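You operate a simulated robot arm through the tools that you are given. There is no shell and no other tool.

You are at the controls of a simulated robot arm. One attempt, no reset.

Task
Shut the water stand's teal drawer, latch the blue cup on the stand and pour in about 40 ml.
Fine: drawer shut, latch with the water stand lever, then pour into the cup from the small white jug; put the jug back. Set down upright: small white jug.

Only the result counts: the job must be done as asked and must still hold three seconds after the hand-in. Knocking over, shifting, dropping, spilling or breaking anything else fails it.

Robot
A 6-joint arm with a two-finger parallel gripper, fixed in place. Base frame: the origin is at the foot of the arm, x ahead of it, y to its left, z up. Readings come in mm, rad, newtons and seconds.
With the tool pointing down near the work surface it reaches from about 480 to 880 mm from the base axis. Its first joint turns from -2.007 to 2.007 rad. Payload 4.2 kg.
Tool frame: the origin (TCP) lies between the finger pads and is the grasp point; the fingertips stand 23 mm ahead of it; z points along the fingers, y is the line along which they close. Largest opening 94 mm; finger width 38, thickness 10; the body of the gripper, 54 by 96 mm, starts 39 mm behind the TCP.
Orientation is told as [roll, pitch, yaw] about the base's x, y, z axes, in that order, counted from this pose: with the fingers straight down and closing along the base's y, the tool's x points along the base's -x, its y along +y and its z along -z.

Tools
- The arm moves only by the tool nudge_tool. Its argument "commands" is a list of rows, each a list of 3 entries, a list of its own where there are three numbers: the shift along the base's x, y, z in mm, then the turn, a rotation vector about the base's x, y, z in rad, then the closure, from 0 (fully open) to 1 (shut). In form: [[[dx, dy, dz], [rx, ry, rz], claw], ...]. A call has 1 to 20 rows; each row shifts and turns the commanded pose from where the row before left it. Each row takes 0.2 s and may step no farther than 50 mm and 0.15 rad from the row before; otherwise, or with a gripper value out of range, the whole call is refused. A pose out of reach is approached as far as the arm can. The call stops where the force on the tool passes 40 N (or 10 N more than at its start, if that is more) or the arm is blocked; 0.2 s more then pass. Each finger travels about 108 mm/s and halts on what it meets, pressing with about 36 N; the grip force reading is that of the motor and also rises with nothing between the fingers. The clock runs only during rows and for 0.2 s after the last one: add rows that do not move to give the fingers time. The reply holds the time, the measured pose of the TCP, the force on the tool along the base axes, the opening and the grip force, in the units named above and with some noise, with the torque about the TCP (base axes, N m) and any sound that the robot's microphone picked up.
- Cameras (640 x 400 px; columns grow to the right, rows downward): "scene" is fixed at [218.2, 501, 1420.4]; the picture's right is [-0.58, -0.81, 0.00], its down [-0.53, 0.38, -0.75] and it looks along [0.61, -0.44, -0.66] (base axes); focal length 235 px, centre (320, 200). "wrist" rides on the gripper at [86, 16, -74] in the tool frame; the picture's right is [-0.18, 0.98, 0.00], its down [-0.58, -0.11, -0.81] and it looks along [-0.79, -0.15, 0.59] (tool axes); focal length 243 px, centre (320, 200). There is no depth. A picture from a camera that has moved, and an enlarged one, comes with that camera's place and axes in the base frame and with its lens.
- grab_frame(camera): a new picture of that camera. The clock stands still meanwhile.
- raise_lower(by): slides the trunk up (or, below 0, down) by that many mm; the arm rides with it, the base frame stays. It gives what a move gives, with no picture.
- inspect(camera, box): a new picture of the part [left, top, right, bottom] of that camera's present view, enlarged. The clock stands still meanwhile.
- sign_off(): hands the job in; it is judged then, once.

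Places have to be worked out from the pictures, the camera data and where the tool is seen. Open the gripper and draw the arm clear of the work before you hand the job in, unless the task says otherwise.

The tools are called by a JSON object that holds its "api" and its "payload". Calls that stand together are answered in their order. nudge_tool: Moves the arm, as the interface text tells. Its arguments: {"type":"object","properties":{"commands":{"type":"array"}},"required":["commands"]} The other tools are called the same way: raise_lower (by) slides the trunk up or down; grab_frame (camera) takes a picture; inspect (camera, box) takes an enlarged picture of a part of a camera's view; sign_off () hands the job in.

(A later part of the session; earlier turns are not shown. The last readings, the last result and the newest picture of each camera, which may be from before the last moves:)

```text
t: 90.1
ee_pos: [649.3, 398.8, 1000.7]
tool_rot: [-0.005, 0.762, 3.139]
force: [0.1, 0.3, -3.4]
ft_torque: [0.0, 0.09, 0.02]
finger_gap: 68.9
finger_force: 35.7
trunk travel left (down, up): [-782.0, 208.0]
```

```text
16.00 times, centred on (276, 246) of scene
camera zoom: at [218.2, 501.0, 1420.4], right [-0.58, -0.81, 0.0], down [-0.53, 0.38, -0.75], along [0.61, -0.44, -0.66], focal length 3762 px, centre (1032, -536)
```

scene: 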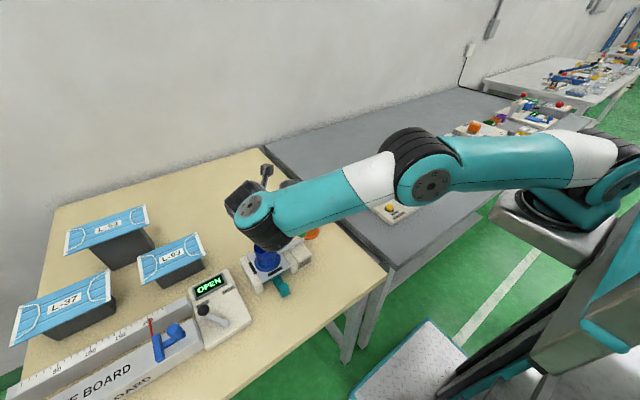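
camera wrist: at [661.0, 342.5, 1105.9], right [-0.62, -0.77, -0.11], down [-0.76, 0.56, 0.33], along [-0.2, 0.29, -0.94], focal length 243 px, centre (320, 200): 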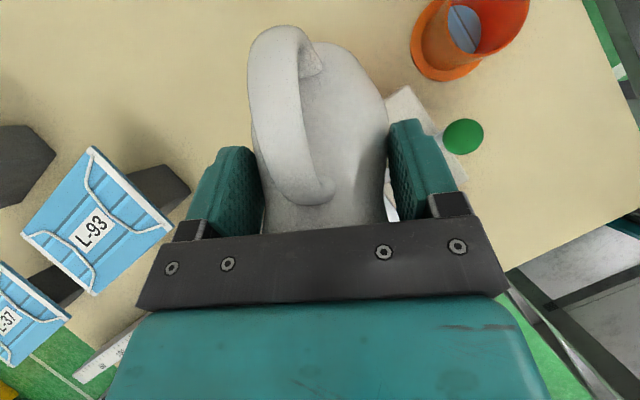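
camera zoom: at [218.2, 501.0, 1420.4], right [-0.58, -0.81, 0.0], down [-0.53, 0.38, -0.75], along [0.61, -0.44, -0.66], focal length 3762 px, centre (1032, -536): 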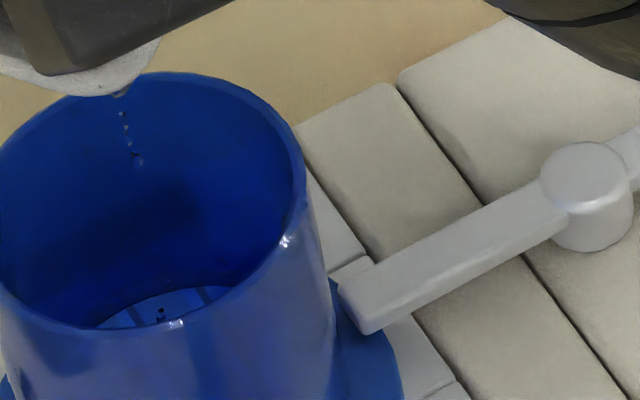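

I need a finer reading of the level, so I zoom further into the cup.

{"api": "inspect", "payload": {"camera": "scene", "box": [258, 245, 274, 255]}}

{"api": "nudge_tool", "payload": {"commands": [[[0, 0, 0], [0, 0, 0], 1], [[0, 0, 0], [0, 0, 0], 1], [[0, 0, 0], [0, 0, 0], 1], [[0, 0, 0], [0, 0, 0], 1], [[0, 0, 0], [0, 0, 0], 1]]}}

{"api": "inspect", "payload": {"camera": "scene", "box": [258, 245, 274, 255]}}

```text
16.00 times, centred on (266, 250) of scene
camera zoom: at [218.2, 501.0, 1420.4], right [-0.58, -0.81, 0.0], down [-0.53, 0.38, -0.75], along [0.61, -0.44, -0.66], focal length 3762 px, centre (1184, -600)
```

zoom: 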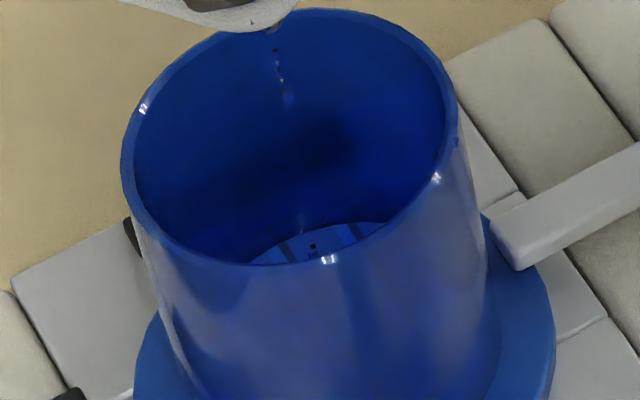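

```text
t: 91.3
ee_pos: [649.0, 399.1, 1002.7]
tool_rot: [-0.004, 0.761, 3.14]
force: [0.3, 0.1, -3.2]
ft_torque: [0.02, 0.06, -0.01]
finger_gap: 69.1
finger_force: 36.1
trunk travel left (down, up): [-782.0, 208.0]
```

```text
16.00 times, centred on (266, 250) of scene
camera zoom: at [218.2, 501.0, 1420.4], right [-0.58, -0.81, 0.0], down [-0.53, 0.38, -0.75], along [0.61, -0.44, -0.66], focal length 3762 px, centre (1184, -600)
```

zoom: 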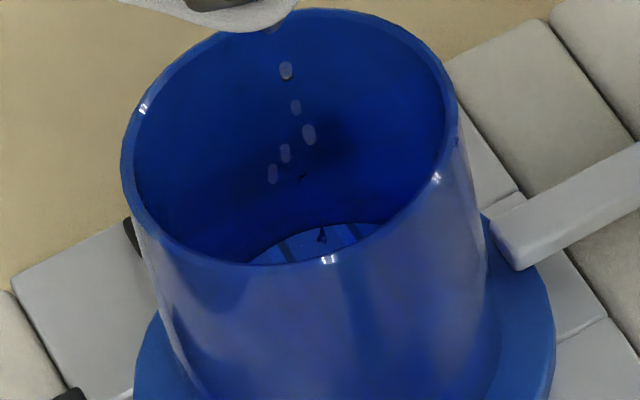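

The level is up only about 3 mm (~5 ml), so flow is slow at this tilt. I go to 63° and watch.

{"api": "nudge_tool", "payload": {"commands": [[[-0.5, 0, 0.85], [0, -0.01745, 0], 1], [[-0.5, 0, 0.85], [0, -0.01745, 0], 1], [[0, 0, 0], [0, 0, 0], 1], [[0, 0, 0], [0, 0, 0], 1], [[0, 0, 0], [0, 0, 0], 1]]}}

{"api": "inspect", "payload": {"camera": "scene", "box": [258, 245, 274, 255]}}

```text
t: 92.5
ee_pos: [649.3, 398.6, 1003.4]
tool_rot: [-0.004, 0.796, 3.138]
force: [0.4, 0.1, -2.6]
ft_torque: [0.05, 0.05, -0.04]
finger_gap: 69.0
finger_force: 36.2
trunk travel left (down, up): [-782.0, 208.0]
```

```text
16.00 times, centred on (266, 250) of scene
camera zoom: at [218.2, 501.0, 1420.4], right [-0.58, -0.81, 0.0], down [-0.53, 0.38, -0.75], along [0.61, -0.44, -0.66], focal length 3762 px, centre (1184, -600)
```

zoom: 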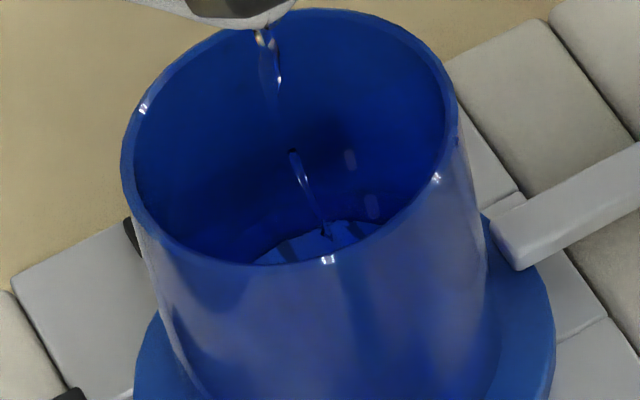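

A steady stream now falls into the cup. I hold briefly and check again.

{"api": "nudge_tool", "payload": {"commands": [[[0, 0, 0], [0, 0, 0], 1], [[0, 0, 0], [0, 0, 0], 1], [[0, 0, 0], [0, 0, 0], 1]]}}

{"api": "inspect", "payload": {"camera": "scene", "box": [258, 245, 274, 255]}}

{"api": "nudge_tool", "payload": {"commands": [[[0, 0, 0], [0, 0, 0], 1], [[0, 0, 0], [0, 0, 0], 1], [[0, 0, 0], [0, 0, 0], 1]]}}

{"api": "inspect", "payload": {"camera": "scene", "box": [258, 245, 274, 255]}}

```text
t: 93.3
ee_pos: [649.3, 398.6, 1003.8]
tool_rot: [-0.002, 0.795, 3.138]
force: [0.0, 0.2, -2.6]
ft_torque: [0.01, 0.07, -0.02]
finger_gap: 68.6
finger_force: 36.1
trunk travel left (down, up): [-782.0, 208.0]
```

```text
16.00 times, centred on (266, 250) of scene
camera zoom: at [218.2, 501.0, 1420.4], right [-0.58, -0.81, 0.0], down [-0.53, 0.38, -0.75], along [0.61, -0.44, -0.66], focal length 3762 px, centre (1184, -600)
```

zoom: 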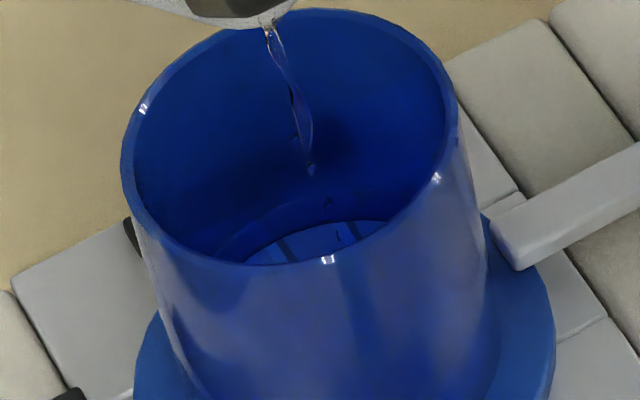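

```text
t: 94.1
ee_pos: [648.9, 399.5, 1003.6]
tool_rot: [-0.003, 0.795, 3.138]
force: [-0.6, 0.5, -3.0]
ft_torque: [-0.01, 0.06, 0.0]
finger_gap: 68.9
finger_force: 36.2
trunk travel left (down, up): [-782.0, 208.0]
```

```text
16.00 times, centred on (266, 250) of scene
camera zoom: at [218.2, 501.0, 1420.4], right [-0.58, -0.81, 0.0], down [-0.53, 0.38, -0.75], along [0.61, -0.44, -0.66], focal length 3762 px, centre (1184, -600)
```

zoom: 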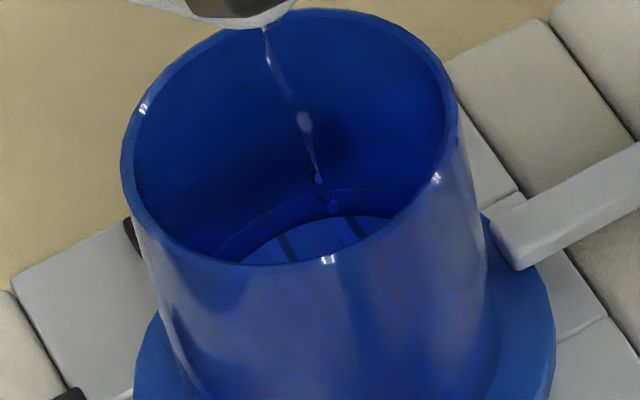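

Now I can read it properly: the water edge on the far wall is at y≈189 in this zoom and the floor was at ≈231, giving about 11.5 mm depth or ~20 ml. The target of ~23 mm corresponds to y≈147. I hold at 63° and keep measuring.

{"api": "nudge_tool", "payload": {"commands": [[[0, 0, 0], [0, 0, 0], 1], [[0, 0, 0], [0, 0, 0], 1], [[0, 0, 0], [0, 0, 0], 1], [[0, 0, 0], [0, 0, 0], 1], [[0, 0, 0], [0, 0, 0], 1]]}}

{"api": "inspect", "payload": {"camera": "scene", "box": [258, 245, 274, 255]}}

{"api": "nudge_tool", "payload": {"commands": [[[0, 0, 0], [0, 0, 0], 1], [[0, 0, 0], [0, 0, 0], 1], [[0, 0, 0], [0, 0, 0], 1], [[0, 0, 0], [0, 0, 0], 1], [[0, 0, 0], [0, 0, 0], 1]]}}

{"api": "inspect", "payload": {"camera": "scene", "box": [258, 245, 274, 255]}}

```text
t: 95.3
ee_pos: [648.4, 398.5, 1003.1]
tool_rot: [-0.004, 0.796, 3.139]
force: [0.4, -0.3, -3.7]
ft_torque: [0.02, 0.06, -0.02]
finger_gap: 68.4
finger_force: 35.9
trunk travel left (down, up): [-782.0, 208.0]
```

```text
16.00 times, centred on (266, 250) of scene
camera zoom: at [218.2, 501.0, 1420.4], right [-0.58, -0.81, 0.0], down [-0.53, 0.38, -0.75], along [0.61, -0.44, -0.66], focal length 3762 px, centre (1184, -600)
```

zoom: 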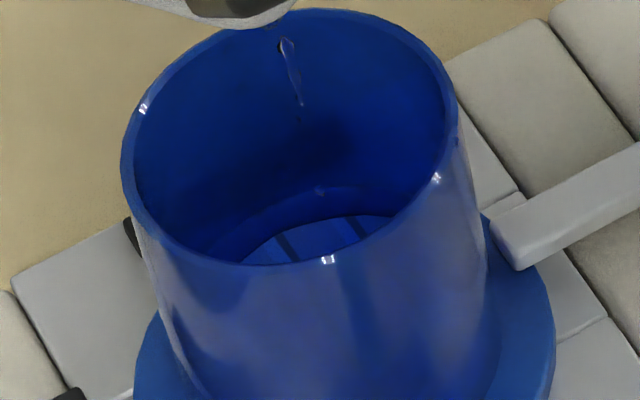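

```text
t: 96.5
ee_pos: [648.8, 398.5, 1003.0]
tool_rot: [-0.003, 0.796, 3.139]
force: [0.0, 0.4, -3.8]
ft_torque: [0.02, 0.09, 0.0]
finger_gap: 68.8
finger_force: 35.7
trunk travel left (down, up): [-782.0, 208.0]
```

```text
16.00 times, centred on (266, 250) of scene
camera zoom: at [218.2, 501.0, 1420.4], right [-0.58, -0.81, 0.0], down [-0.53, 0.38, -0.75], along [0.61, -0.44, -0.66], focal length 3762 px, centre (1184, -600)
```

zoom: 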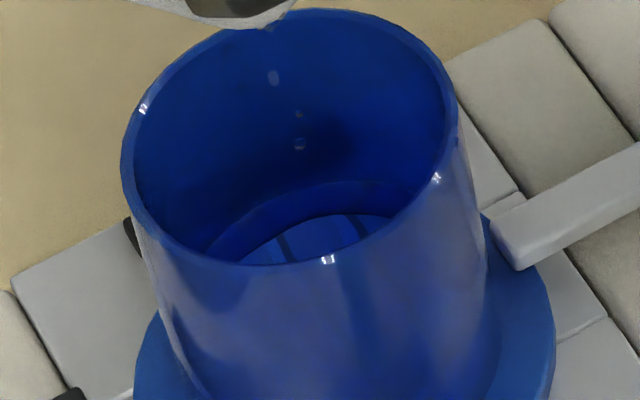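

Depth is now about 13.7 mm (~24 ml) and the flow at 63° has dwindled to drips, so it is about 4–5 ml per degree. I tilt to 65°.

{"api": "nudge_tool", "payload": {"commands": [[[-0.5, 0, 0.85], [0, -0.01745, 0], 1], [[0, 0, 0], [0, 0, 0], 1], [[-0.5, 0, 0.85], [0, -0.01745, 0], 1], [[0, 0, 0], [0, 0, 0], 1], [[0, 0, 0], [0, 0, 0], 1], [[0, 0, 0], [0, 0, 0], 1]]}}

{"api": "inspect", "payload": {"camera": "scene", "box": [258, 245, 274, 255]}}

{"api": "nudge_tool", "payload": {"commands": [[[0, 0, 0], [0, 0, 0], 1], [[0, 0, 0], [0, 0, 0], 1], [[0, 0, 0], [0, 0, 0], 1], [[0, 0, 0], [0, 0, 0], 1]]}}

{"api": "inspect", "payload": {"camera": "scene", "box": [258, 245, 274, 255]}}

```text
t: 97.9
ee_pos: [647.8, 398.3, 1004.9]
tool_rot: [-0.004, 0.831, 3.138]
force: [0.2, -0.9, -2.5]
ft_torque: [-0.02, 0.09, -0.02]
finger_gap: 68.5
finger_force: 36.2
trunk travel left (down, up): [-782.0, 208.0]
```

```text
16.00 times, centred on (266, 250) of scene
camera zoom: at [218.2, 501.0, 1420.4], right [-0.58, -0.81, 0.0], down [-0.53, 0.38, -0.75], along [0.61, -0.44, -0.66], focal length 3762 px, centre (1184, -600)
```

zoom: 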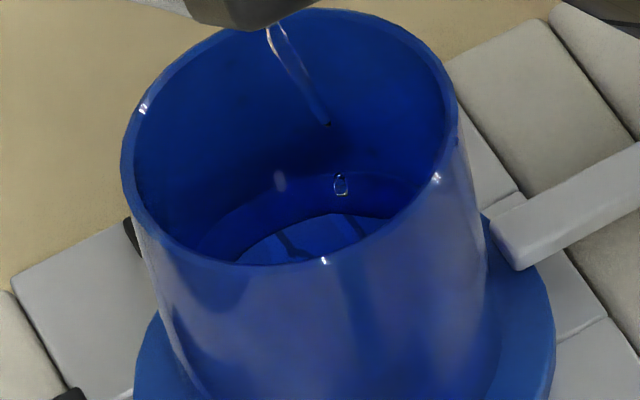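

```text
t: 98.9
ee_pos: [647.1, 399.2, 1006.1]
tool_rot: [-0.003, 0.832, 3.139]
force: [-1.1, -0.2, -2.8]
ft_torque: [0.0, 0.09, -0.01]
finger_gap: 68.6
finger_force: 35.9
trunk travel left (down, up): [-782.0, 208.0]
```

```text
16.00 times, centred on (266, 250) of scene
camera zoom: at [218.2, 501.0, 1420.4], right [-0.58, -0.81, 0.0], down [-0.53, 0.38, -0.75], along [0.61, -0.44, -0.66], focal length 3762 px, centre (1184, -600)
```

zoom: 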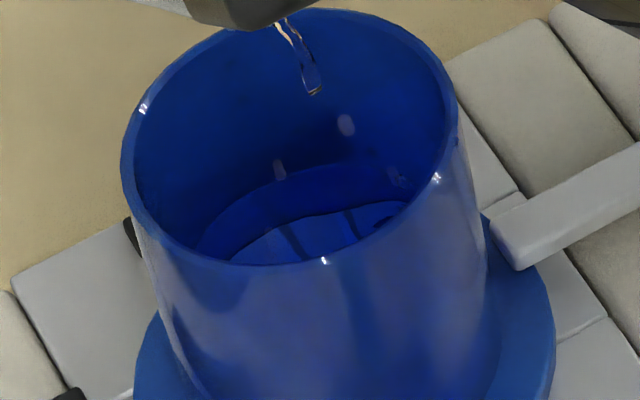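

Depth about 18.6 mm (~32–34 ml), still flowing. A very short hold, then I check again.

{"api": "nudge_tool", "payload": {"commands": [[[0, 0, 0], [0, 0, 0], 1]]}}

{"api": "inspect", "payload": {"camera": "scene", "box": [258, 245, 274, 255]}}

```text
t: 99.3
ee_pos: [648.6, 399.0, 1006.7]
tool_rot: [-0.003, 0.832, 3.138]
force: [0.5, 0.6, -3.2]
ft_torque: [-0.02, 0.09, 0.02]
finger_gap: 68.5
finger_force: 35.8
trunk travel left (down, up): [-782.0, 208.0]
```

```text
16.00 times, centred on (266, 250) of scene
camera zoom: at [218.2, 501.0, 1420.4], right [-0.58, -0.81, 0.0], down [-0.53, 0.38, -0.75], along [0.61, -0.44, -0.66], focal length 3762 px, centre (1184, -600)
```

zoom: 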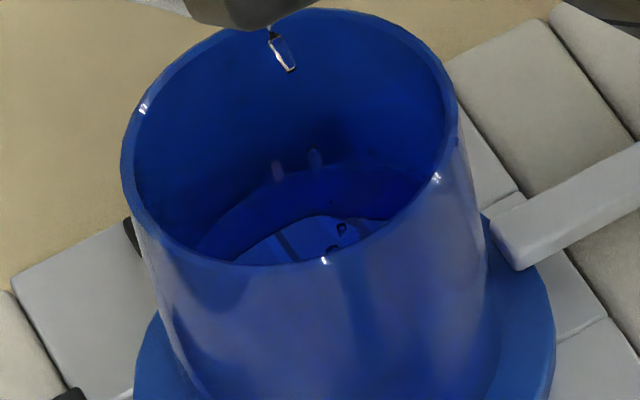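

Level near 19 mm with some waves, roughly 33 ml. Another short hold.

{"api": "nudge_tool", "payload": {"commands": [[[0, 0, 0], [0, 0, 0], 1], [[0, 0, 0], [0, 0, 0], 1]]}}

{"api": "inspect", "payload": {"camera": "scene", "box": [258, 245, 274, 255]}}

```text
t: 99.9
ee_pos: [647.3, 398.7, 1005.7]
tool_rot: [-0.004, 0.831, 3.137]
force: [-0.1, 0.0, -3.1]
ft_torque: [0.02, 0.06, 0.05]
finger_gap: 68.7
finger_force: 36.5
trunk travel left (down, up): [-782.0, 208.0]
```

```text
16.00 times, centred on (266, 250) of scene
camera zoom: at [218.2, 501.0, 1420.4], right [-0.58, -0.81, 0.0], down [-0.53, 0.38, -0.75], along [0.61, -0.44, -0.66], focal length 3762 px, centre (1184, -600)
```

zoom: 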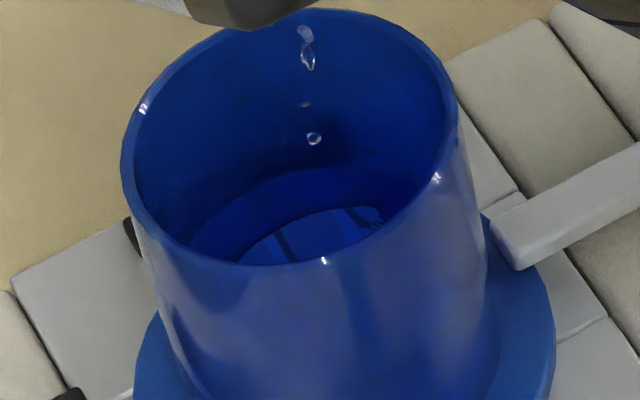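

About 19 mm now and the flow is thinning at 65°. I hold one more second to let it finish.

{"api": "nudge_tool", "payload": {"commands": [[[0, 0, 0], [0, 0, 0], 1], [[0, 0, 0], [0, 0, 0], 1], [[0, 0, 0], [0, 0, 0], 1], [[0, 0, 0], [0, 0, 0], 1]]}}

{"api": "inspect", "payload": {"camera": "scene", "box": [258, 245, 274, 255]}}

```text
t: 100.9
ee_pos: [647.6, 400.3, 1005.6]
tool_rot: [-0.002, 0.831, 3.137]
force: [0.7, -0.8, -3.4]
ft_torque: [0.02, 0.08, 0.01]
finger_gap: 68.8
finger_force: 36.6
trunk travel left (down, up): [-782.0, 208.0]
```

```text
16.00 times, centred on (266, 250) of scene
camera zoom: at [218.2, 501.0, 1420.4], right [-0.58, -0.81, 0.0], down [-0.53, 0.38, -0.75], along [0.61, -0.44, -0.66], focal length 3762 px, centre (1184, -600)
```

zoom: 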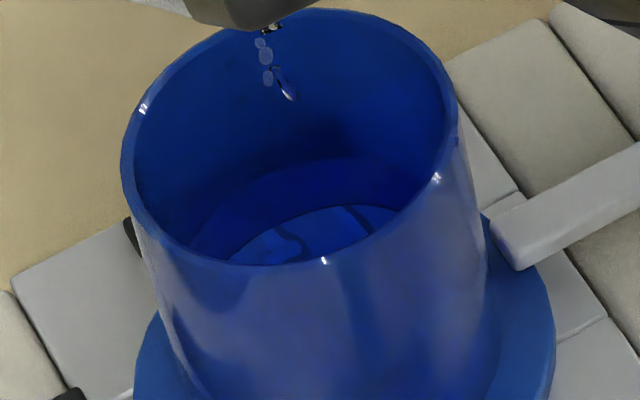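

Depth about 20.3–21 mm (~35–37 ml). I add half a degree with a short hold to reach about 40.

{"api": "nudge_tool", "payload": {"commands": [[[-0.25, 0, 0.42], [0, -0.00873, 0], 1], [[0, 0, 0], [0, 0, 0], 1], [[0, 0, 0], [0, 0, 0], 1]]}}

{"api": "inspect", "payload": {"camera": "scene", "box": [258, 245, 274, 255]}}

```text
t: 101.7
ee_pos: [647.5, 397.9, 1006.2]
tool_rot: [-0.003, 0.84, 3.138]
force: [-0.3, 0.4, -2.7]
ft_torque: [-0.03, 0.06, 0.02]
finger_gap: 68.4
finger_force: 36.2
trunk travel left (down, up): [-782.0, 208.0]
```

```text
16.00 times, centred on (266, 250) of scene
camera zoom: at [218.2, 501.0, 1420.4], right [-0.58, -0.81, 0.0], down [-0.53, 0.38, -0.75], along [0.61, -0.44, -0.66], focal length 3762 px, centre (1184, -600)
```

zoom: 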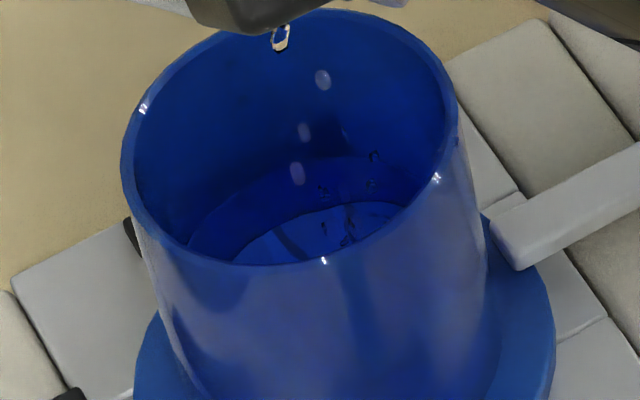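

About 36–37 ml with the stream still dripping. One more short hold.

{"api": "nudge_tool", "payload": {"commands": [[[0, 0, 0], [0, 0, 0], 1], [[0, 0, 0], [0, 0, 0], 1], [[0, 0, 0], [0, 0, 0], 1]]}}

{"api": "inspect", "payload": {"camera": "scene", "box": [258, 245, 274, 255]}}

```text
t: 102.5
ee_pos: [646.7, 397.5, 1005.5]
tool_rot: [-0.004, 0.839, 3.137]
force: [0.7, 0.1, -2.2]
ft_torque: [0.01, 0.08, 0.02]
finger_gap: 68.7
finger_force: 35.8
trunk travel left (down, up): [-782.0, 208.0]
```

```text
16.00 times, centred on (266, 250) of scene
camera zoom: at [218.2, 501.0, 1420.4], right [-0.58, -0.81, 0.0], down [-0.53, 0.38, -0.75], along [0.61, -0.44, -0.66], focal length 3762 px, centre (1184, -600)
```

zoom: 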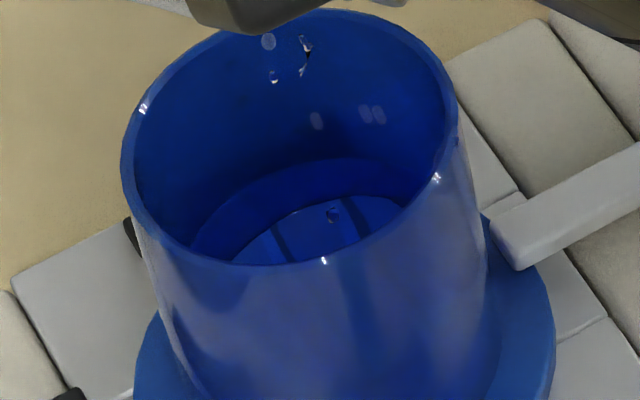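

Waves blur the reading, so I tilt back by about 8° to stop the flow and let the surface settle for an accurate measurement.

{"api": "nudge_tool", "payload": {"commands": [[[1.0, 0, -1.7], [0, 0.0349, 0], 1], [[1.0, 0, -1.7], [0, 0.0349, 0], 1], [[1.0, 0, -1.7], [0, 0.0349, 0], 1], [[0.9, 0, -1.7], [0, 0.0349, 0], 1], [[0, 0, 0], [0, 0, 0], 1], [[0, 0, 0], [0, 0, 0], 1], [[0, 0, 0], [0, 0, 0], 1], [[0, 0, 0], [0, 0, 0], 1], [[0, 0, 0], [0, 0, 0], 1]]}}

{"api": "inspect", "payload": {"camera": "scene", "box": [258, 245, 274, 255]}}

{"api": "inspect", "payload": {"camera": "scene", "box": [235, 215, 305, 285]}}

```text
t: 104.5
ee_pos: [650.8, 399.1, 999.4]
tool_rot: [-0.002, 0.7, 3.139]
force: [0.1, 0.0, -2.9]
ft_torque: [-0.02, 0.09, -0.01]
finger_gap: 68.4
finger_force: 36.0
trunk travel left (down, up): [-782.0, 208.0]
```

```text
16.00 times, centred on (266, 250) of scene
camera zoom: at [218.2, 501.0, 1420.4], right [-0.58, -0.81, 0.0], down [-0.53, 0.38, -0.75], along [0.61, -0.44, -0.66], focal length 3762 px, centre (1184, -600)
```

zoom: 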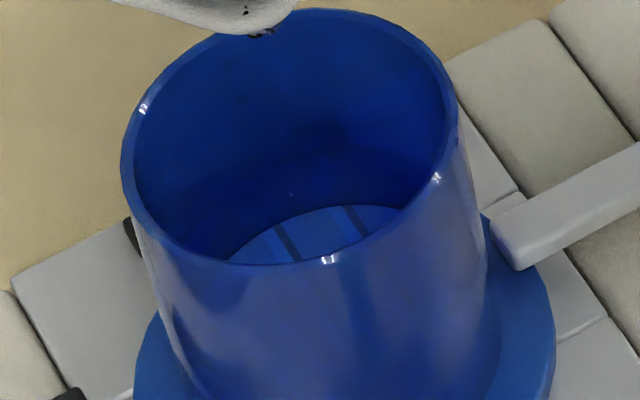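

```text
5.71 times, centred on (270, 250) of scene
camera zoom: at [218.2, 501.0, 1420.4], right [-0.58, -0.81, 0.0], down [-0.53, 0.38, -0.75], along [0.61, -0.44, -0.66], focal length 1343 px, centre (606, -86)
```

zoom: 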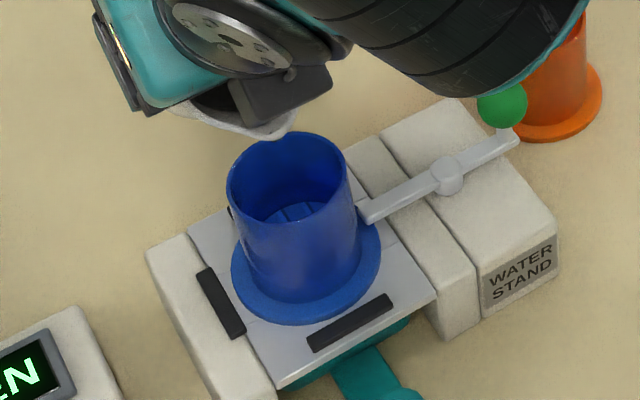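

With the surface calm, floor refraction and the earlier edge readings agree on about 20.5 mm, so ~36 ml are in the cup and nothing has spilled outside. I give one more brief pour at about 66°.

{"api": "nudge_tool", "payload": {"commands": [[[-0.9, 0, 1.7], [0, -0.0349, 0], 1], [[-1.0, 0, 1.7], [0, -0.0349, 0], 1], [[-1.0, 0, 1.7], [0, -0.0349, 0], 1], [[-1.0, 0, 1.7], [0, -0.0349, 0], 1], [[-0.3, 0, 0.5], [0, -0.0105, 0], 1], [[0, 0, 0], [0, 0, 0], 1], [[0, 0, 0], [0, 0, 0], 1]]}}

{"api": "inspect", "payload": {"camera": "scene", "box": [258, 245, 274, 255]}}

```text
t: 106.1
ee_pos: [646.6, 399.9, 1006.6]
tool_rot: [-0.003, 0.852, 3.138]
force: [-0.5, 1.2, -3.4]
ft_torque: [0.04, 0.1, 0.02]
finger_gap: 68.8
finger_force: 35.6
trunk travel left (down, up): [-782.0, 208.0]
```

```text
16.00 times, centred on (266, 250) of scene
camera zoom: at [218.2, 501.0, 1420.4], right [-0.58, -0.81, 0.0], down [-0.53, 0.38, -0.75], along [0.61, -0.44, -0.66], focal length 3762 px, centre (1184, -600)
```

zoom: 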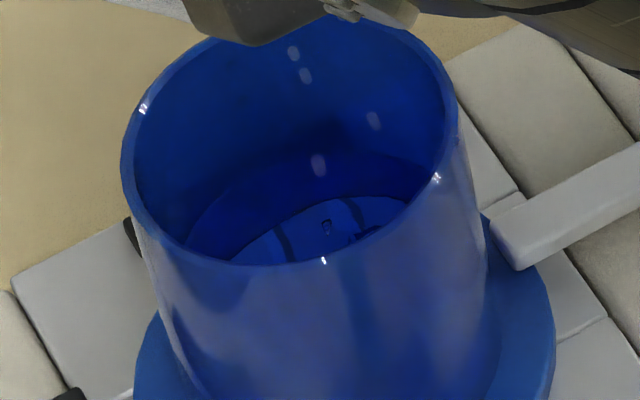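

Edge at y≈153, so about 21.4 mm (~37 ml). A further short hold.

{"api": "nudge_tool", "payload": {"commands": [[[0, 0, 0], [0, 0, 0], 1], [[0, 0, 0], [0, 0, 0], 1], [[0, 0, 0], [0, 0, 0], 1]]}}

{"api": "inspect", "payload": {"camera": "scene", "box": [258, 245, 274, 255]}}

```text
t: 106.9
ee_pos: [646.2, 400.2, 1006.5]
tool_rot: [-0.003, 0.851, 3.139]
force: [-0.3, 0.0, -3.1]
ft_torque: [-0.02, 0.07, -0.01]
finger_gap: 68.6
finger_force: 35.7
trunk travel left (down, up): [-782.0, 208.0]
```

```text
16.00 times, centred on (266, 250) of scene
camera zoom: at [218.2, 501.0, 1420.4], right [-0.58, -0.81, 0.0], down [-0.53, 0.38, -0.75], along [0.61, -0.44, -0.66], focal length 3762 px, centre (1184, -600)
```

zoom: 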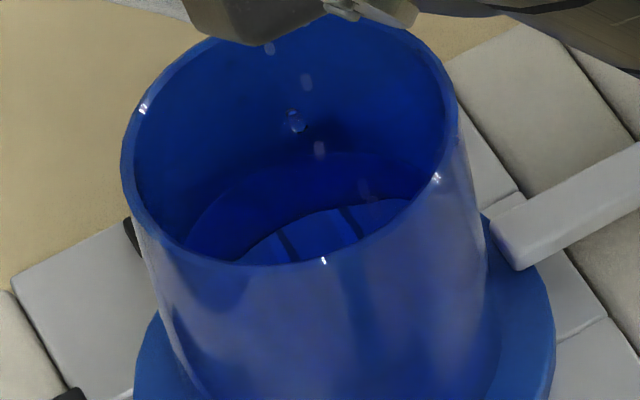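

About 38 ml. I hold for two more ticks and then tilt back past the flow angle in the same call, letting the last drops fall in the cup.

{"api": "nudge_tool", "payload": {"commands": [[[0, 0, 0], [0, 0, 0], 1], [[0, 0, 0], [0, 0, 0], 1], [[1.0, 0, -1.7], [0, 0.0349, 0], 1], [[1.0, 0, -1.7], [0, 0.0349, 0], 1], [[1.0, 0, -1.7], [0, 0.0349, 0], 1], [[0.9, 0, -1.7], [0, 0.0349, 0], 1], [[0.9, 0, -1.7], [0, 0.0349, 0], 1], [[0, 0, 0], [0, 0, 0], 1], [[0, 0, 0], [0, 0, 0], 1], [[0, 0, 0], [0, 0, 0], 1], [[0, 0, 0], [0, 0, 0], 1], [[0, 0, 0], [0, 0, 0], 1], [[0, 0, 0], [0, 0, 0], 1]]}}

{"api": "inspect", "payload": {"camera": "scene", "box": [258, 245, 274, 255]}}

{"api": "inspect", "payload": {"camera": "scene", "box": [245, 220, 285, 245]}}

```text
t: 109.7
ee_pos: [652.3, 398.8, 998.4]
tool_rot: [-0.001, 0.673, 3.139]
force: [0.6, 0.7, -2.2]
ft_torque: [-0.03, 0.08, 0.0]
finger_gap: 68.5
finger_force: 36.4
trunk travel left (down, up): [-782.0, 208.0]
```

```text
16.00 times, centred on (266, 250) of scene
camera zoom: at [218.2, 501.0, 1420.4], right [-0.58, -0.81, 0.0], down [-0.53, 0.38, -0.75], along [0.61, -0.44, -0.66], focal length 3762 px, centre (1184, -600)
```

zoom: 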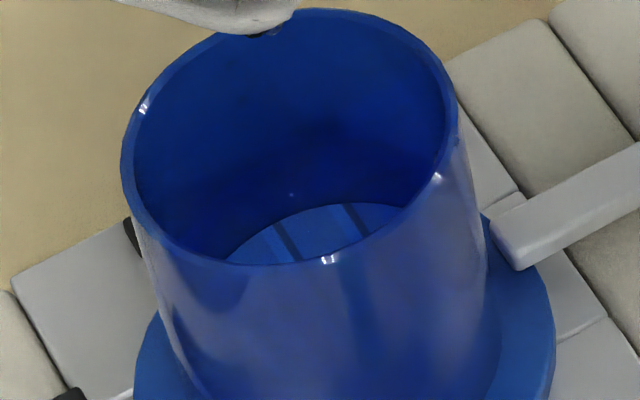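

```text
16.00 times, centred on (265, 232) of scene
camera zoom: at [218.2, 501.0, 1420.4], right [-0.58, -0.81, 0.0], down [-0.53, 0.38, -0.75], along [0.61, -0.44, -0.66], focal length 3762 px, centre (1200, -320)
```

zoom: 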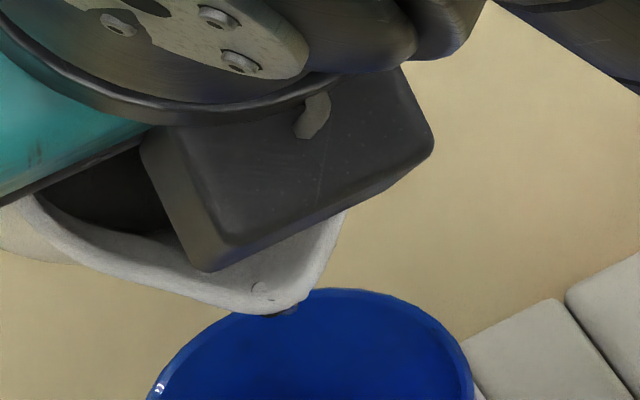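

I judge the cup at about 39–40 ml. A small drop still hangs at the lip, so I wait over the cup and then tilt further upright while keeping the lip above the cup.

{"api": "nudge_tool", "payload": {"commands": [[[0, 0, 0], [0, 0, 0], 1], [[0, 0, 0], [0, 0, 0], 1], [[0, 0, 0], [0, 0, 0], 1], [[0, 0, 0], [0, 0, 0], 1], [[0, 0, 0], [0, 0, 0], 1], [[0, 0, 0], [0, 0, 0], 1], [[0.7, 0, 0], [0, 0.0349, 0], 1], [[0.7, 0, 0], [0, 0.0349, 0], 1], [[0.6, 0, 0], [0, 0.0349, 0], 1], [[0.5, 0, 2], [0, 0.0349, 0], 1], [[0.4, 0, 2], [0, 0.0349, 0], 1], [[0, 0, 0], [0, 0, 0], 1], [[0, 0, 0], [0, 0, 0], 1]]}}

{"api": "inspect", "payload": {"camera": "scene", "box": [245, 215, 285, 245]}}

{"api": "inspect", "payload": {"camera": "scene", "box": [258, 245, 274, 255]}}

```text
t: 112.5
ee_pos: [654.7, 399.0, 1002.1]
tool_rot: [-0.001, 0.5, 3.138]
force: [-0.3, 0.0, -2.8]
ft_torque: [0.02, 0.04, 0.01]
finger_gap: 68.4
finger_force: 35.7
trunk travel left (down, up): [-782.0, 208.0]
```

```text
13.33 times, centred on (265, 230) of scene
camera zoom: at [218.2, 501.0, 1420.4], right [-0.58, -0.81, 0.0], down [-0.53, 0.38, -0.75], along [0.61, -0.44, -0.66], focal length 3135 px, centre (1053, -200)
```

zoom: 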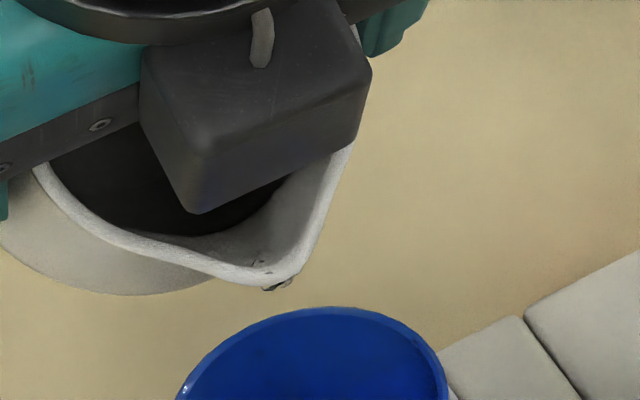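

```text
16.00 times, centred on (266, 250) of scene
camera zoom: at [218.2, 501.0, 1420.4], right [-0.58, -0.81, 0.0], down [-0.53, 0.38, -0.75], along [0.61, -0.44, -0.66], focal length 3762 px, centre (1184, -600)
```

zoom: 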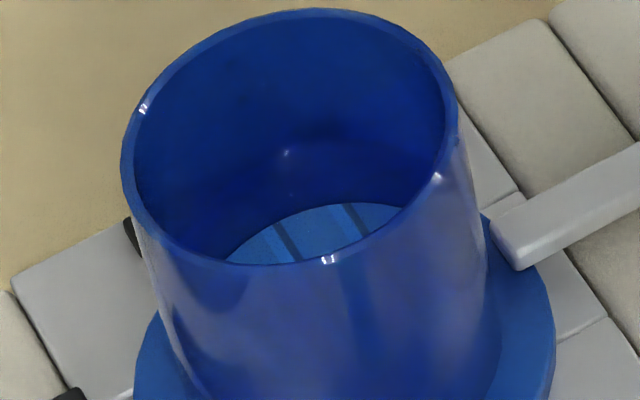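

A tiny droplet clings to the lip; the cup surface edge now reads near y≈145 (about 23 mm, ~40 ml). I keep uprighting and rising with the lip still over the cup so anything dripping lands inside.

{"api": "nudge_tool", "payload": {"commands": [[[0.4, 0, 8], [0, 0.07, 0], 1], [[0.4, 0, 8], [0, 0.07, 0], 1], [[0.3, 0, 8], [0, 0.07, 0], 1], [[0, 0, 8], [0, 0.07, 0], 1], [[0, 0, 8], [0, 0.07, 0], 1], [[0, 0, 5], [0, 0.07, 0], 1], [[0, 0, 0], [0, 0, 0], 1], [[0, 0, 0], [0, 0, 0], 1], [[0, 0, 0], [0, 0, 0], 1]]}}

{"api": "inspect", "payload": {"camera": "scene", "box": [225, 185, 305, 265]}}

{"api": "inspect", "payload": {"camera": "scene", "box": [235, 235, 305, 295]}}

```text
t: 114.5
ee_pos: [656.2, 399.0, 1047.1]
tool_rot: [0.002, 0.082, 3.137]
force: [0.0, -0.2, -3.7]
ft_torque: [0.0, 0.0, 0.01]
finger_gap: 68.2
finger_force: 35.7
trunk travel left (down, up): [-782.0, 208.0]
```

```text
5.00 times, centred on (265, 225) of scene
camera zoom: at [218.2, 501.0, 1420.4], right [-0.58, -0.81, 0.0], down [-0.53, 0.38, -0.75], along [0.61, -0.44, -0.66], focal length 1176 px, centre (595, 75)
```

zoom: 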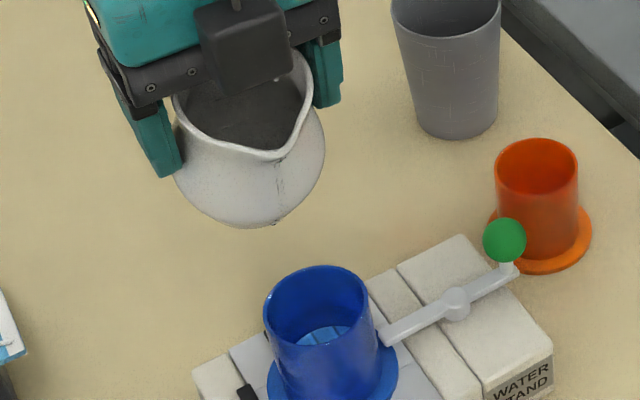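

```text
6.67 times, centred on (270, 265) of scene
camera zoom: at [218.2, 501.0, 1420.4], right [-0.58, -0.81, 0.0], down [-0.53, 0.38, -0.75], along [0.61, -0.44, -0.66], focal length 1567 px, centre (653, -233)
```

zoom: 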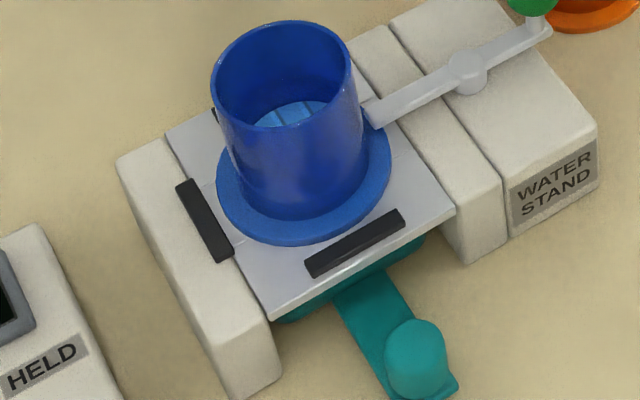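

Some droplets ran down outside of the spout. I zoom to see if any is about to drip from the jug.

{"api": "inspect", "payload": {"camera": "scene", "box": [245, 205, 275, 235]}}

```text
13.33 times, centred on (260, 220) of scene
camera zoom: at [218.2, 501.0, 1420.4], right [-0.58, -0.81, 0.0], down [-0.53, 0.38, -0.75], along [0.61, -0.44, -0.66], focal length 3135 px, centre (1120, -67)
```

zoom: 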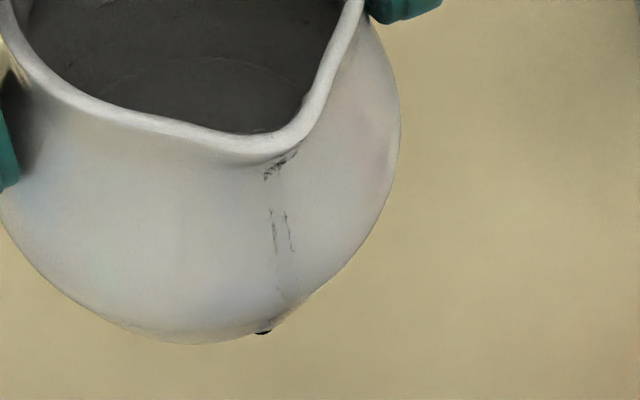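

A droplet hangs under the belly at about x≈630. I shift the jug so that spot is over the cup, with 20 mm of clearance, and wait for it to fall.

{"api": "nudge_tool", "payload": {"commands": [[[-8, 0, 4], [0, 0, 0], 1], [[-13, 0, 2], [0, 0, 0], 1], [[-12, 0, 0], [0, 0, 0], 1], [[0, 0, 0], [0, 0, 0], 1], [[0, 0, 0], [0, 0, 0], 1], [[0, 0, 0], [0, 0, 0], 1], [[0, 0, 0], [0, 0, 0], 1], [[0, 0, 0], [0, 0, 0], 1], [[0, 0, 0], [0, 0, 0], 1], [[0, 0, 0], [0, 0, 0], 1]]}}

{"api": "inspect", "payload": {"camera": "scene", "box": [240, 215, 290, 265]}}

```text
t: 116.7
ee_pos: [621.9, 399.4, 1053.5]
tool_rot: [0.0, 0.081, 3.138]
force: [0.6, -0.4, -2.5]
ft_torque: [0.0, 0.04, 0.04]
finger_gap: 68.2
finger_force: 35.8
trunk travel left (down, up): [-782.0, 208.0]
```

```text
8.00 times, centred on (265, 240) of scene
camera zoom: at [218.2, 501.0, 1420.4], right [-0.58, -0.81, 0.0], down [-0.53, 0.38, -0.75], along [0.61, -0.44, -0.66], focal length 1881 px, centre (760, -120)
```

zoom: 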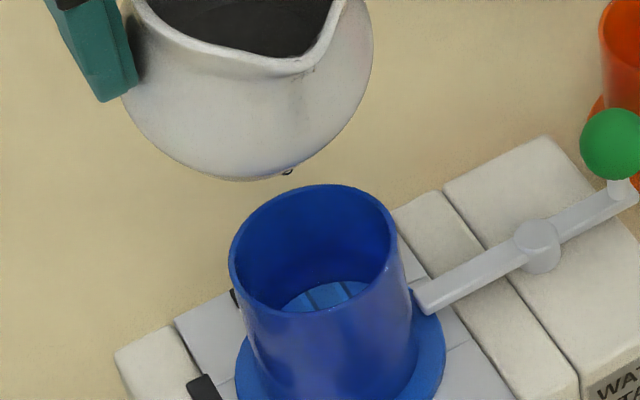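

The droplet hangs right above the cup centre. I wait a few more seconds.

{"api": "nudge_tool", "payload": {"commands": [[[0, 0, 0], [0, 0, 0], 1], [[0, 0, 0], [0, 0, 0], 1], [[0, 0, 0], [0, 0, 0], 1], [[0, 0, 0], [0, 0, 0], 1], [[0, 0, 0], [0, 0, 0], 1], [[0, 0, 0], [0, 0, 0], 1], [[0, 0, 0], [0, 0, 0], 1], [[0, 0, 0], [0, 0, 0], 1], [[0, 0, 0], [0, 0, 0], 1], [[0, 0, 0], [0, 0, 0], 1]]}}

{"api": "inspect", "payload": {"camera": "scene", "box": [240, 215, 290, 265]}}

```text
t: 118.9
ee_pos: [621.3, 399.3, 1053.1]
tool_rot: [0.001, 0.081, 3.139]
force: [-0.3, -0.3, -3.2]
ft_torque: [0.01, 0.02, 0.01]
finger_gap: 68.1
finger_force: 35.7
trunk travel left (down, up): [-782.0, 208.0]
```

```text
8.00 times, centred on (265, 240) of scene
camera zoom: at [218.2, 501.0, 1420.4], right [-0.58, -0.81, 0.0], down [-0.53, 0.38, -0.75], along [0.61, -0.44, -0.66], focal length 1881 px, centre (760, -120)
```

zoom: 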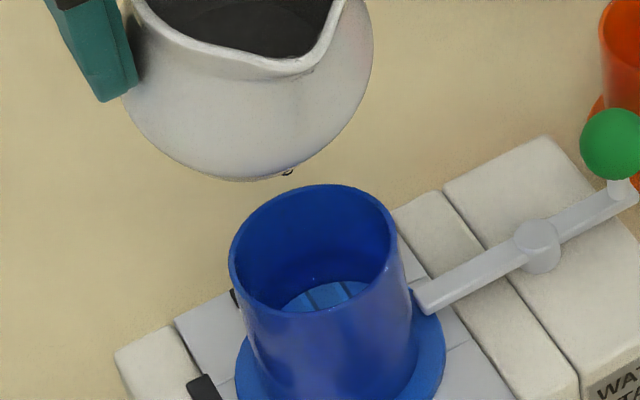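

A drop just fell into the cup. I wait once more briefly to let the rest drip.

{"api": "nudge_tool", "payload": {"commands": [[[0, 0, 0], [0, 0, 0], 1], [[0, 0, 0], [0, 0, 0], 1], [[0, 0, 0], [0, 0, 0], 1], [[0, 0, 0], [0, 0, 0], 1], [[0, 0, 0], [0, 0, 0], 1], [[0, 0, 0], [0, 0, 0], 1], [[0, 0, 0], [0, 0, 0], 1], [[0, 0, 0], [0, 0, 0], 1], [[0, 0, 0], [0, 0, 0], 1], [[0, 0, 0], [0, 0, 0], 1], [[0, 0, 0], [0, 0, 0], 1], [[0, 0, 0], [0, 0, 0], 1]]}}

{"api": "inspect", "payload": {"camera": "scene", "box": [245, 215, 285, 245]}}

{"api": "inspect", "payload": {"camera": "scene", "box": [258, 245, 274, 255]}}

```text
t: 121.5
ee_pos: [622.5, 400.1, 1053.5]
tool_rot: [0.001, 0.083, 3.137]
force: [0.4, 0.5, -3.4]
ft_torque: [-0.01, 0.05, 0.02]
finger_gap: 67.8
finger_force: 36.3
trunk travel left (down, up): [-782.0, 208.0]
```

```text
13.33 times, centred on (265, 230) of scene
camera zoom: at [218.2, 501.0, 1420.4], right [-0.58, -0.81, 0.0], down [-0.53, 0.38, -0.75], along [0.61, -0.44, -0.66], focal length 3135 px, centre (1053, -200)
```

zoom: 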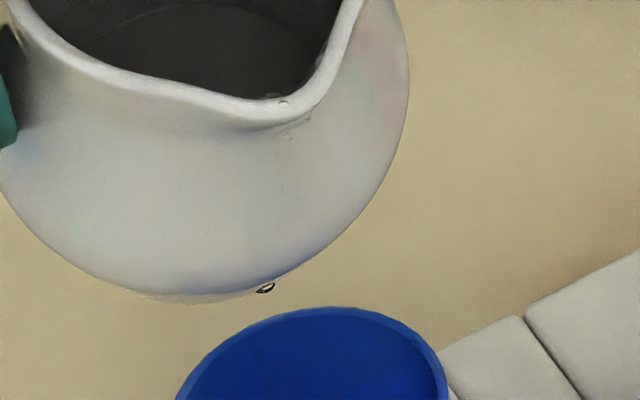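

```text
16.00 times, centred on (266, 250) of scene
camera zoom: at [218.2, 501.0, 1420.4], right [-0.58, -0.81, 0.0], down [-0.53, 0.38, -0.75], along [0.61, -0.44, -0.66], focal length 3762 px, centre (1184, -600)
```

zoom: 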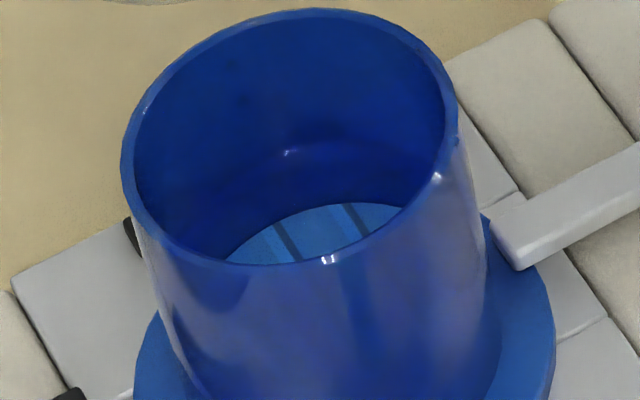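

The cup holds about 40 ml and only a tiny droplet clings to the jug. I start the return: first yaw the jug back to its original heading at safe height, keeping the remaining 22° tilt, which is well below flow.

{"api": "nudge_tool", "payload": {"commands": [[[2, 0, 0], [0, 0, -0.06], 1], [[2, -0.5, 0], [0, 0, -0.1], 1], [[2, -0.5, 0], [0, 0, -0.11], 1], [[2, -0.8, 0], [0, 0, -0.11], 1], [[2, -0.8, 0], [0, 0, -0.11], 1], [[2, -0.8, 0], [0, 0, -0.11], 1], [[2, -0.8, 0], [0, 0, -0.11], 1], [[2, -0.8, 0], [0, 0, -0.11], 1], [[2, -0.8, 0], [0, 0, -0.11], 1], [[2, -0.8, 0], [0, 0, -0.11], 1], [[2, -0.8, 0], [0, 0, -0.11], 1], [[2, -0.8, 0], [0, 0, -0.11], 1], [[0, 0, 0], [0, 0, 0], 1]]}}

{"api": "grab_frame", "payload": {"camera": "scene"}}

```text
t: 124.3
ee_pos: [646.1, 391.1, 1054.0]
tool_rot: [0.002, 0.082, 1.878]
force: [-0.3, -1.3, -2.4]
ft_torque: [0.01, 0.01, -0.01]
finger_gap: 68.2
finger_force: 35.5
trunk travel left (down, up): [-782.0, 208.0]
```

```text
taken
```

scene: 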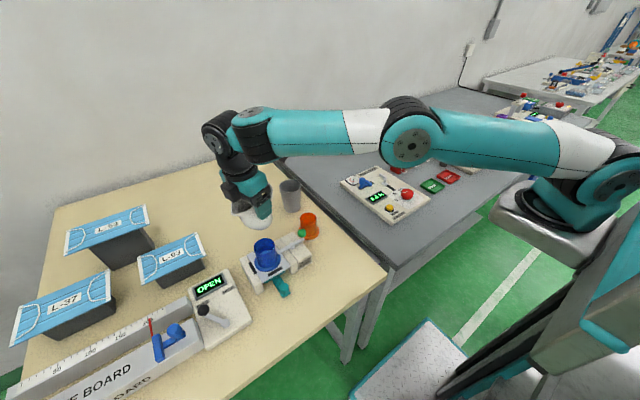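

All clear. I finish the yaw to 1.036 and then bring the jug fully upright, while moving outward part of the way.

{"api": "nudge_tool", "payload": {"commands": [[[3, -1, 0], [0, 0, -0.105], 1], [[3, -1, 0], [0, 0, -0.105], 1], [[3, -1, 0], [0, 0, -0.105], 1], [[3, -1, 0], [0, 0, -0.105], 1], [[3, -1, 0], [0, 0, -0.105], 1], [[3, -1, 0], [0, 0, -0.105], 1], [[3, -1, 0], [0, 0, -0.106], 1], [[3, -1, 0], [0, 0, -0.106], 1], [[0, 0, 0], [0.0826, -0.0489, 0], 1], [[0, 0, 0], [0.0826, -0.0489, 0], 1], [[0, 0, 0], [0.0826, -0.0489, 0], 1], [[0, 0, 0], [0.0826, -0.0489, 0], 1], [[0, 0, 0], [0, 0, 0], 1]]}}

{"api": "inspect", "payload": {"camera": "scene", "box": [190, 120, 320, 280]}}

{"api": "grab_frame", "payload": {"camera": "wrist"}}

```text
t: 127.1
ee_pos: [660.5, 382.3, 1051.4]
tool_rot: [0.0, -0.302, 1.037]
force: [-0.8, 0.0, -3.4]
ft_torque: [0.0, 0.02, -0.01]
finger_gap: 68.1
finger_force: 36.1
out of reach, approached as far as the arm can: row 2, 4
trunk travel left (down, up): [-782.0, 208.0]
```

```text
2.50 times, centred on (255, 200) of scene
camera zoom: at [218.2, 501.0, 1420.4], right [-0.58, -0.81, 0.0], down [-0.53, 0.38, -0.75], along [0.61, -0.44, -0.66], focal length 588 px, centre (482, 200)
```

zoom: 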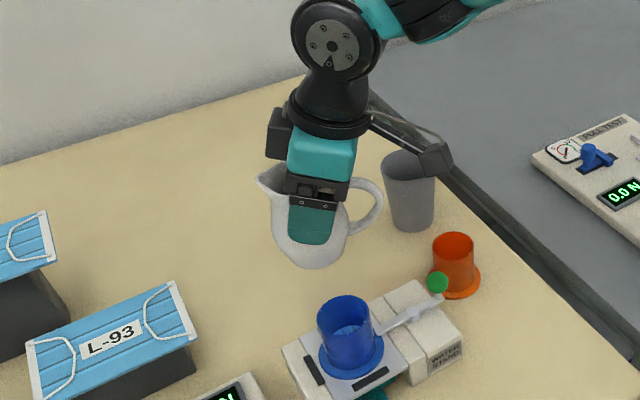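

```text
taken
camera wrist: at [592.8, 299.4, 1097.5], right [-0.76, 0.65, 0.05], down [0.25, 0.22, 0.94], along [0.6, 0.73, -0.33], focal length 243 px, centre (320, 200)
```

wrist: 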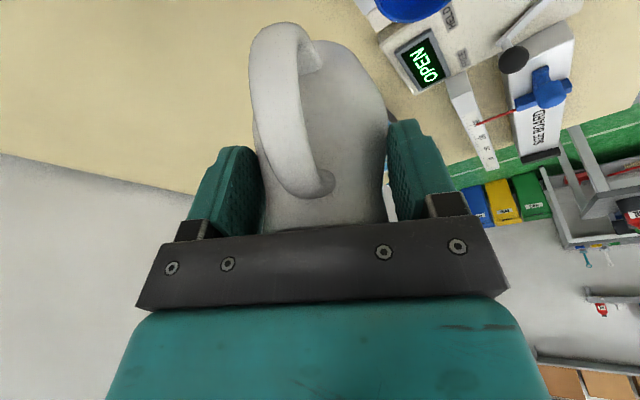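

The jug is upright with its original heading, having slipped only about 4 mm along the fingers. I carry it back over its original spot at the same height.

{"api": "nudge_tool", "payload": {"commands": [[[10, -2.3, 0], [0, 0, 0], 1], [[20, -4.6, 0], [0, 0, 0], 1], [[20, -4.6, 0], [0, 0, 0], 1], [[20, -4.6, 0], [0, 0, 0], 1], [[15, -3.5, 0], [0, 0, 0], 1], [[7.5, -1.6, 0], [0, 0, 0], 1], [[0, 0, 0], [0, 0, 0], 1]]}}

{"api": "grab_frame", "payload": {"camera": "wrist"}}

{"api": "inspect", "payload": {"camera": "scene", "box": [200, 130, 320, 280]}}

```text
t: 128.7
ee_pos: [752.3, 358.7, 1050.4]
tool_rot: [-0.002, -0.302, 1.039]
force: [-0.3, -0.3, -3.0]
ft_torque: [-0.06, -0.01, -0.02]
finger_gap: 67.8
finger_force: 36.3
trunk travel left (down, up): [-782.0, 208.0]
```

```text
taken
camera wrist: at [684.4, 276.9, 1096.2], right [-0.76, 0.65, 0.05], down [0.25, 0.22, 0.94], along [0.6, 0.73, -0.33], focal length 243 px, centre (320, 200)
```

wrist: 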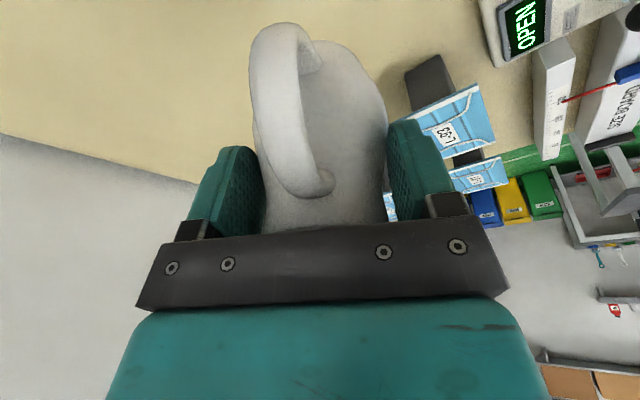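

```text
2.67 times, centred on (260, 205) of scene
camera zoom: at [218.2, 501.0, 1420.4], right [-0.58, -0.81, 0.0], down [-0.53, 0.38, -0.75], along [0.61, -0.44, -0.66], focal length 627 px, centre (480, 187)
```

zoom: 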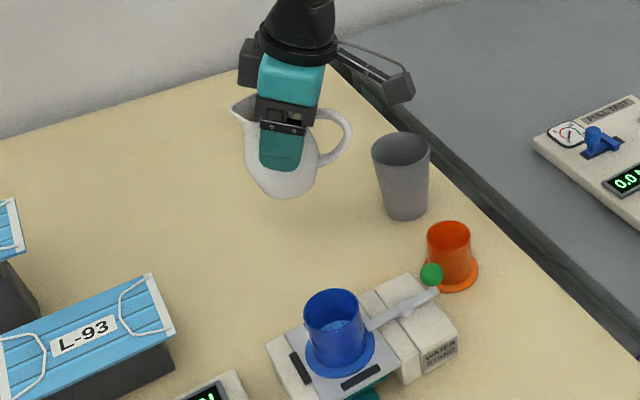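

TCP is at (751.8, 359.8, 1050.8), within 2 mm of the original spot. I descend to about 10 mm above the table contact.

{"api": "nudge_tool", "payload": {"commands": [[[0.6, 0.6, -20], [0, 0, 0], 1], [[0.6, 0.7, -35], [0, 0, 0], 1], [[0, 0, -35], [0, 0, 0], 1], [[0, 0, -22], [0, 0, 0], 1], [[0, 0, -12], [0, 0, 0], 1], [[0, 0, 0], [0, 0, 0], 1]]}}

{"api": "inspect", "payload": {"camera": "scene", "box": [215, 170, 305, 260]}}

```text
t: 130.1
ee_pos: [755.1, 361.8, 929.1]
tool_rot: [-0.002, -0.302, 1.036]
force: [-0.5, 0.0, -3.2]
ft_torque: [0.02, 0.02, -0.02]
finger_gap: 67.9
finger_force: 36.3
trunk travel left (down, up): [-782.0, 208.0]
```

```text
4.44 times, centred on (260, 215) of scene
camera zoom: at [218.2, 501.0, 1420.4], right [-0.58, -0.81, 0.0], down [-0.53, 0.38, -0.75], along [0.61, -0.44, -0.66], focal length 1045 px, centre (587, 133)
```

zoom: 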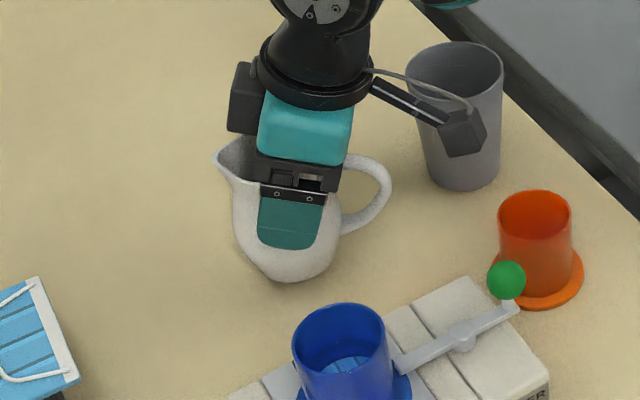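

Now slow lowering: 8 mm, then 1 mm steps until contact.

{"api": "nudge_tool", "payload": {"commands": [[[0, 0, -4], [0, 0, 0], 1], [[0, 0, -4], [0, 0, 0], 1], [[0, 0, -2], [0, 0, 0], 1], [[0, 0, -1], [0, 0, 0], 1], [[0, 0, 0], [0, 0, 0], 1]]}}

```text
t: 131.3
ee_pos: [754.9, 361.4, 916.1]
tool_rot: [-0.002, -0.301, 1.037]
force: [0.5, -0.6, -3.2]
ft_torque: [-0.04, 0.04, -0.01]
finger_gap: 67.6
finger_force: 36.3
trunk travel left (down, up): [-782.0, 208.0]
```

No contact yet at z≈916 (still -3 N). I continue in 1 mm steps.

{"api": "nudge_tool", "payload": {"commands": [[[0, 0, -1], [0, 0, 0], 1], [[0, 0, -1], [0, 0, 0], 1], [[0, 0, 0], [0, 0, 0], 1]]}}

```text
t: 132.1
ee_pos: [755.8, 362.1, 915.0]
tool_rot: [-0.002, -0.303, 1.037]
force: [0.1, -0.9, -2.4]
ft_torque: [-0.04, 0.02, 0.01]
finger_gap: 67.8
finger_force: 36.3
trunk travel left (down, up): [-782.0, 208.0]
```

Force -2.4 N, about to touch. Two more 1 mm steps.

{"api": "nudge_tool", "payload": {"commands": [[[0, 0, -1], [0, 0, 0], 1], [[0, 0, -0.8], [0, 0, 0], 1], [[0, 0, 0], [0, 0, 0], 1]]}}

```text
t: 132.9
ee_pos: [755.2, 362.4, 915.6]
tool_rot: [-0.002, -0.305, 1.037]
force: [0.1, -3.0, 11.5]
ft_torque: [-0.42, 0.16, 0.01]
finger_gap: 67.8
finger_force: 35.7
trunk travel left (down, up): [-782.0, 208.0]
```

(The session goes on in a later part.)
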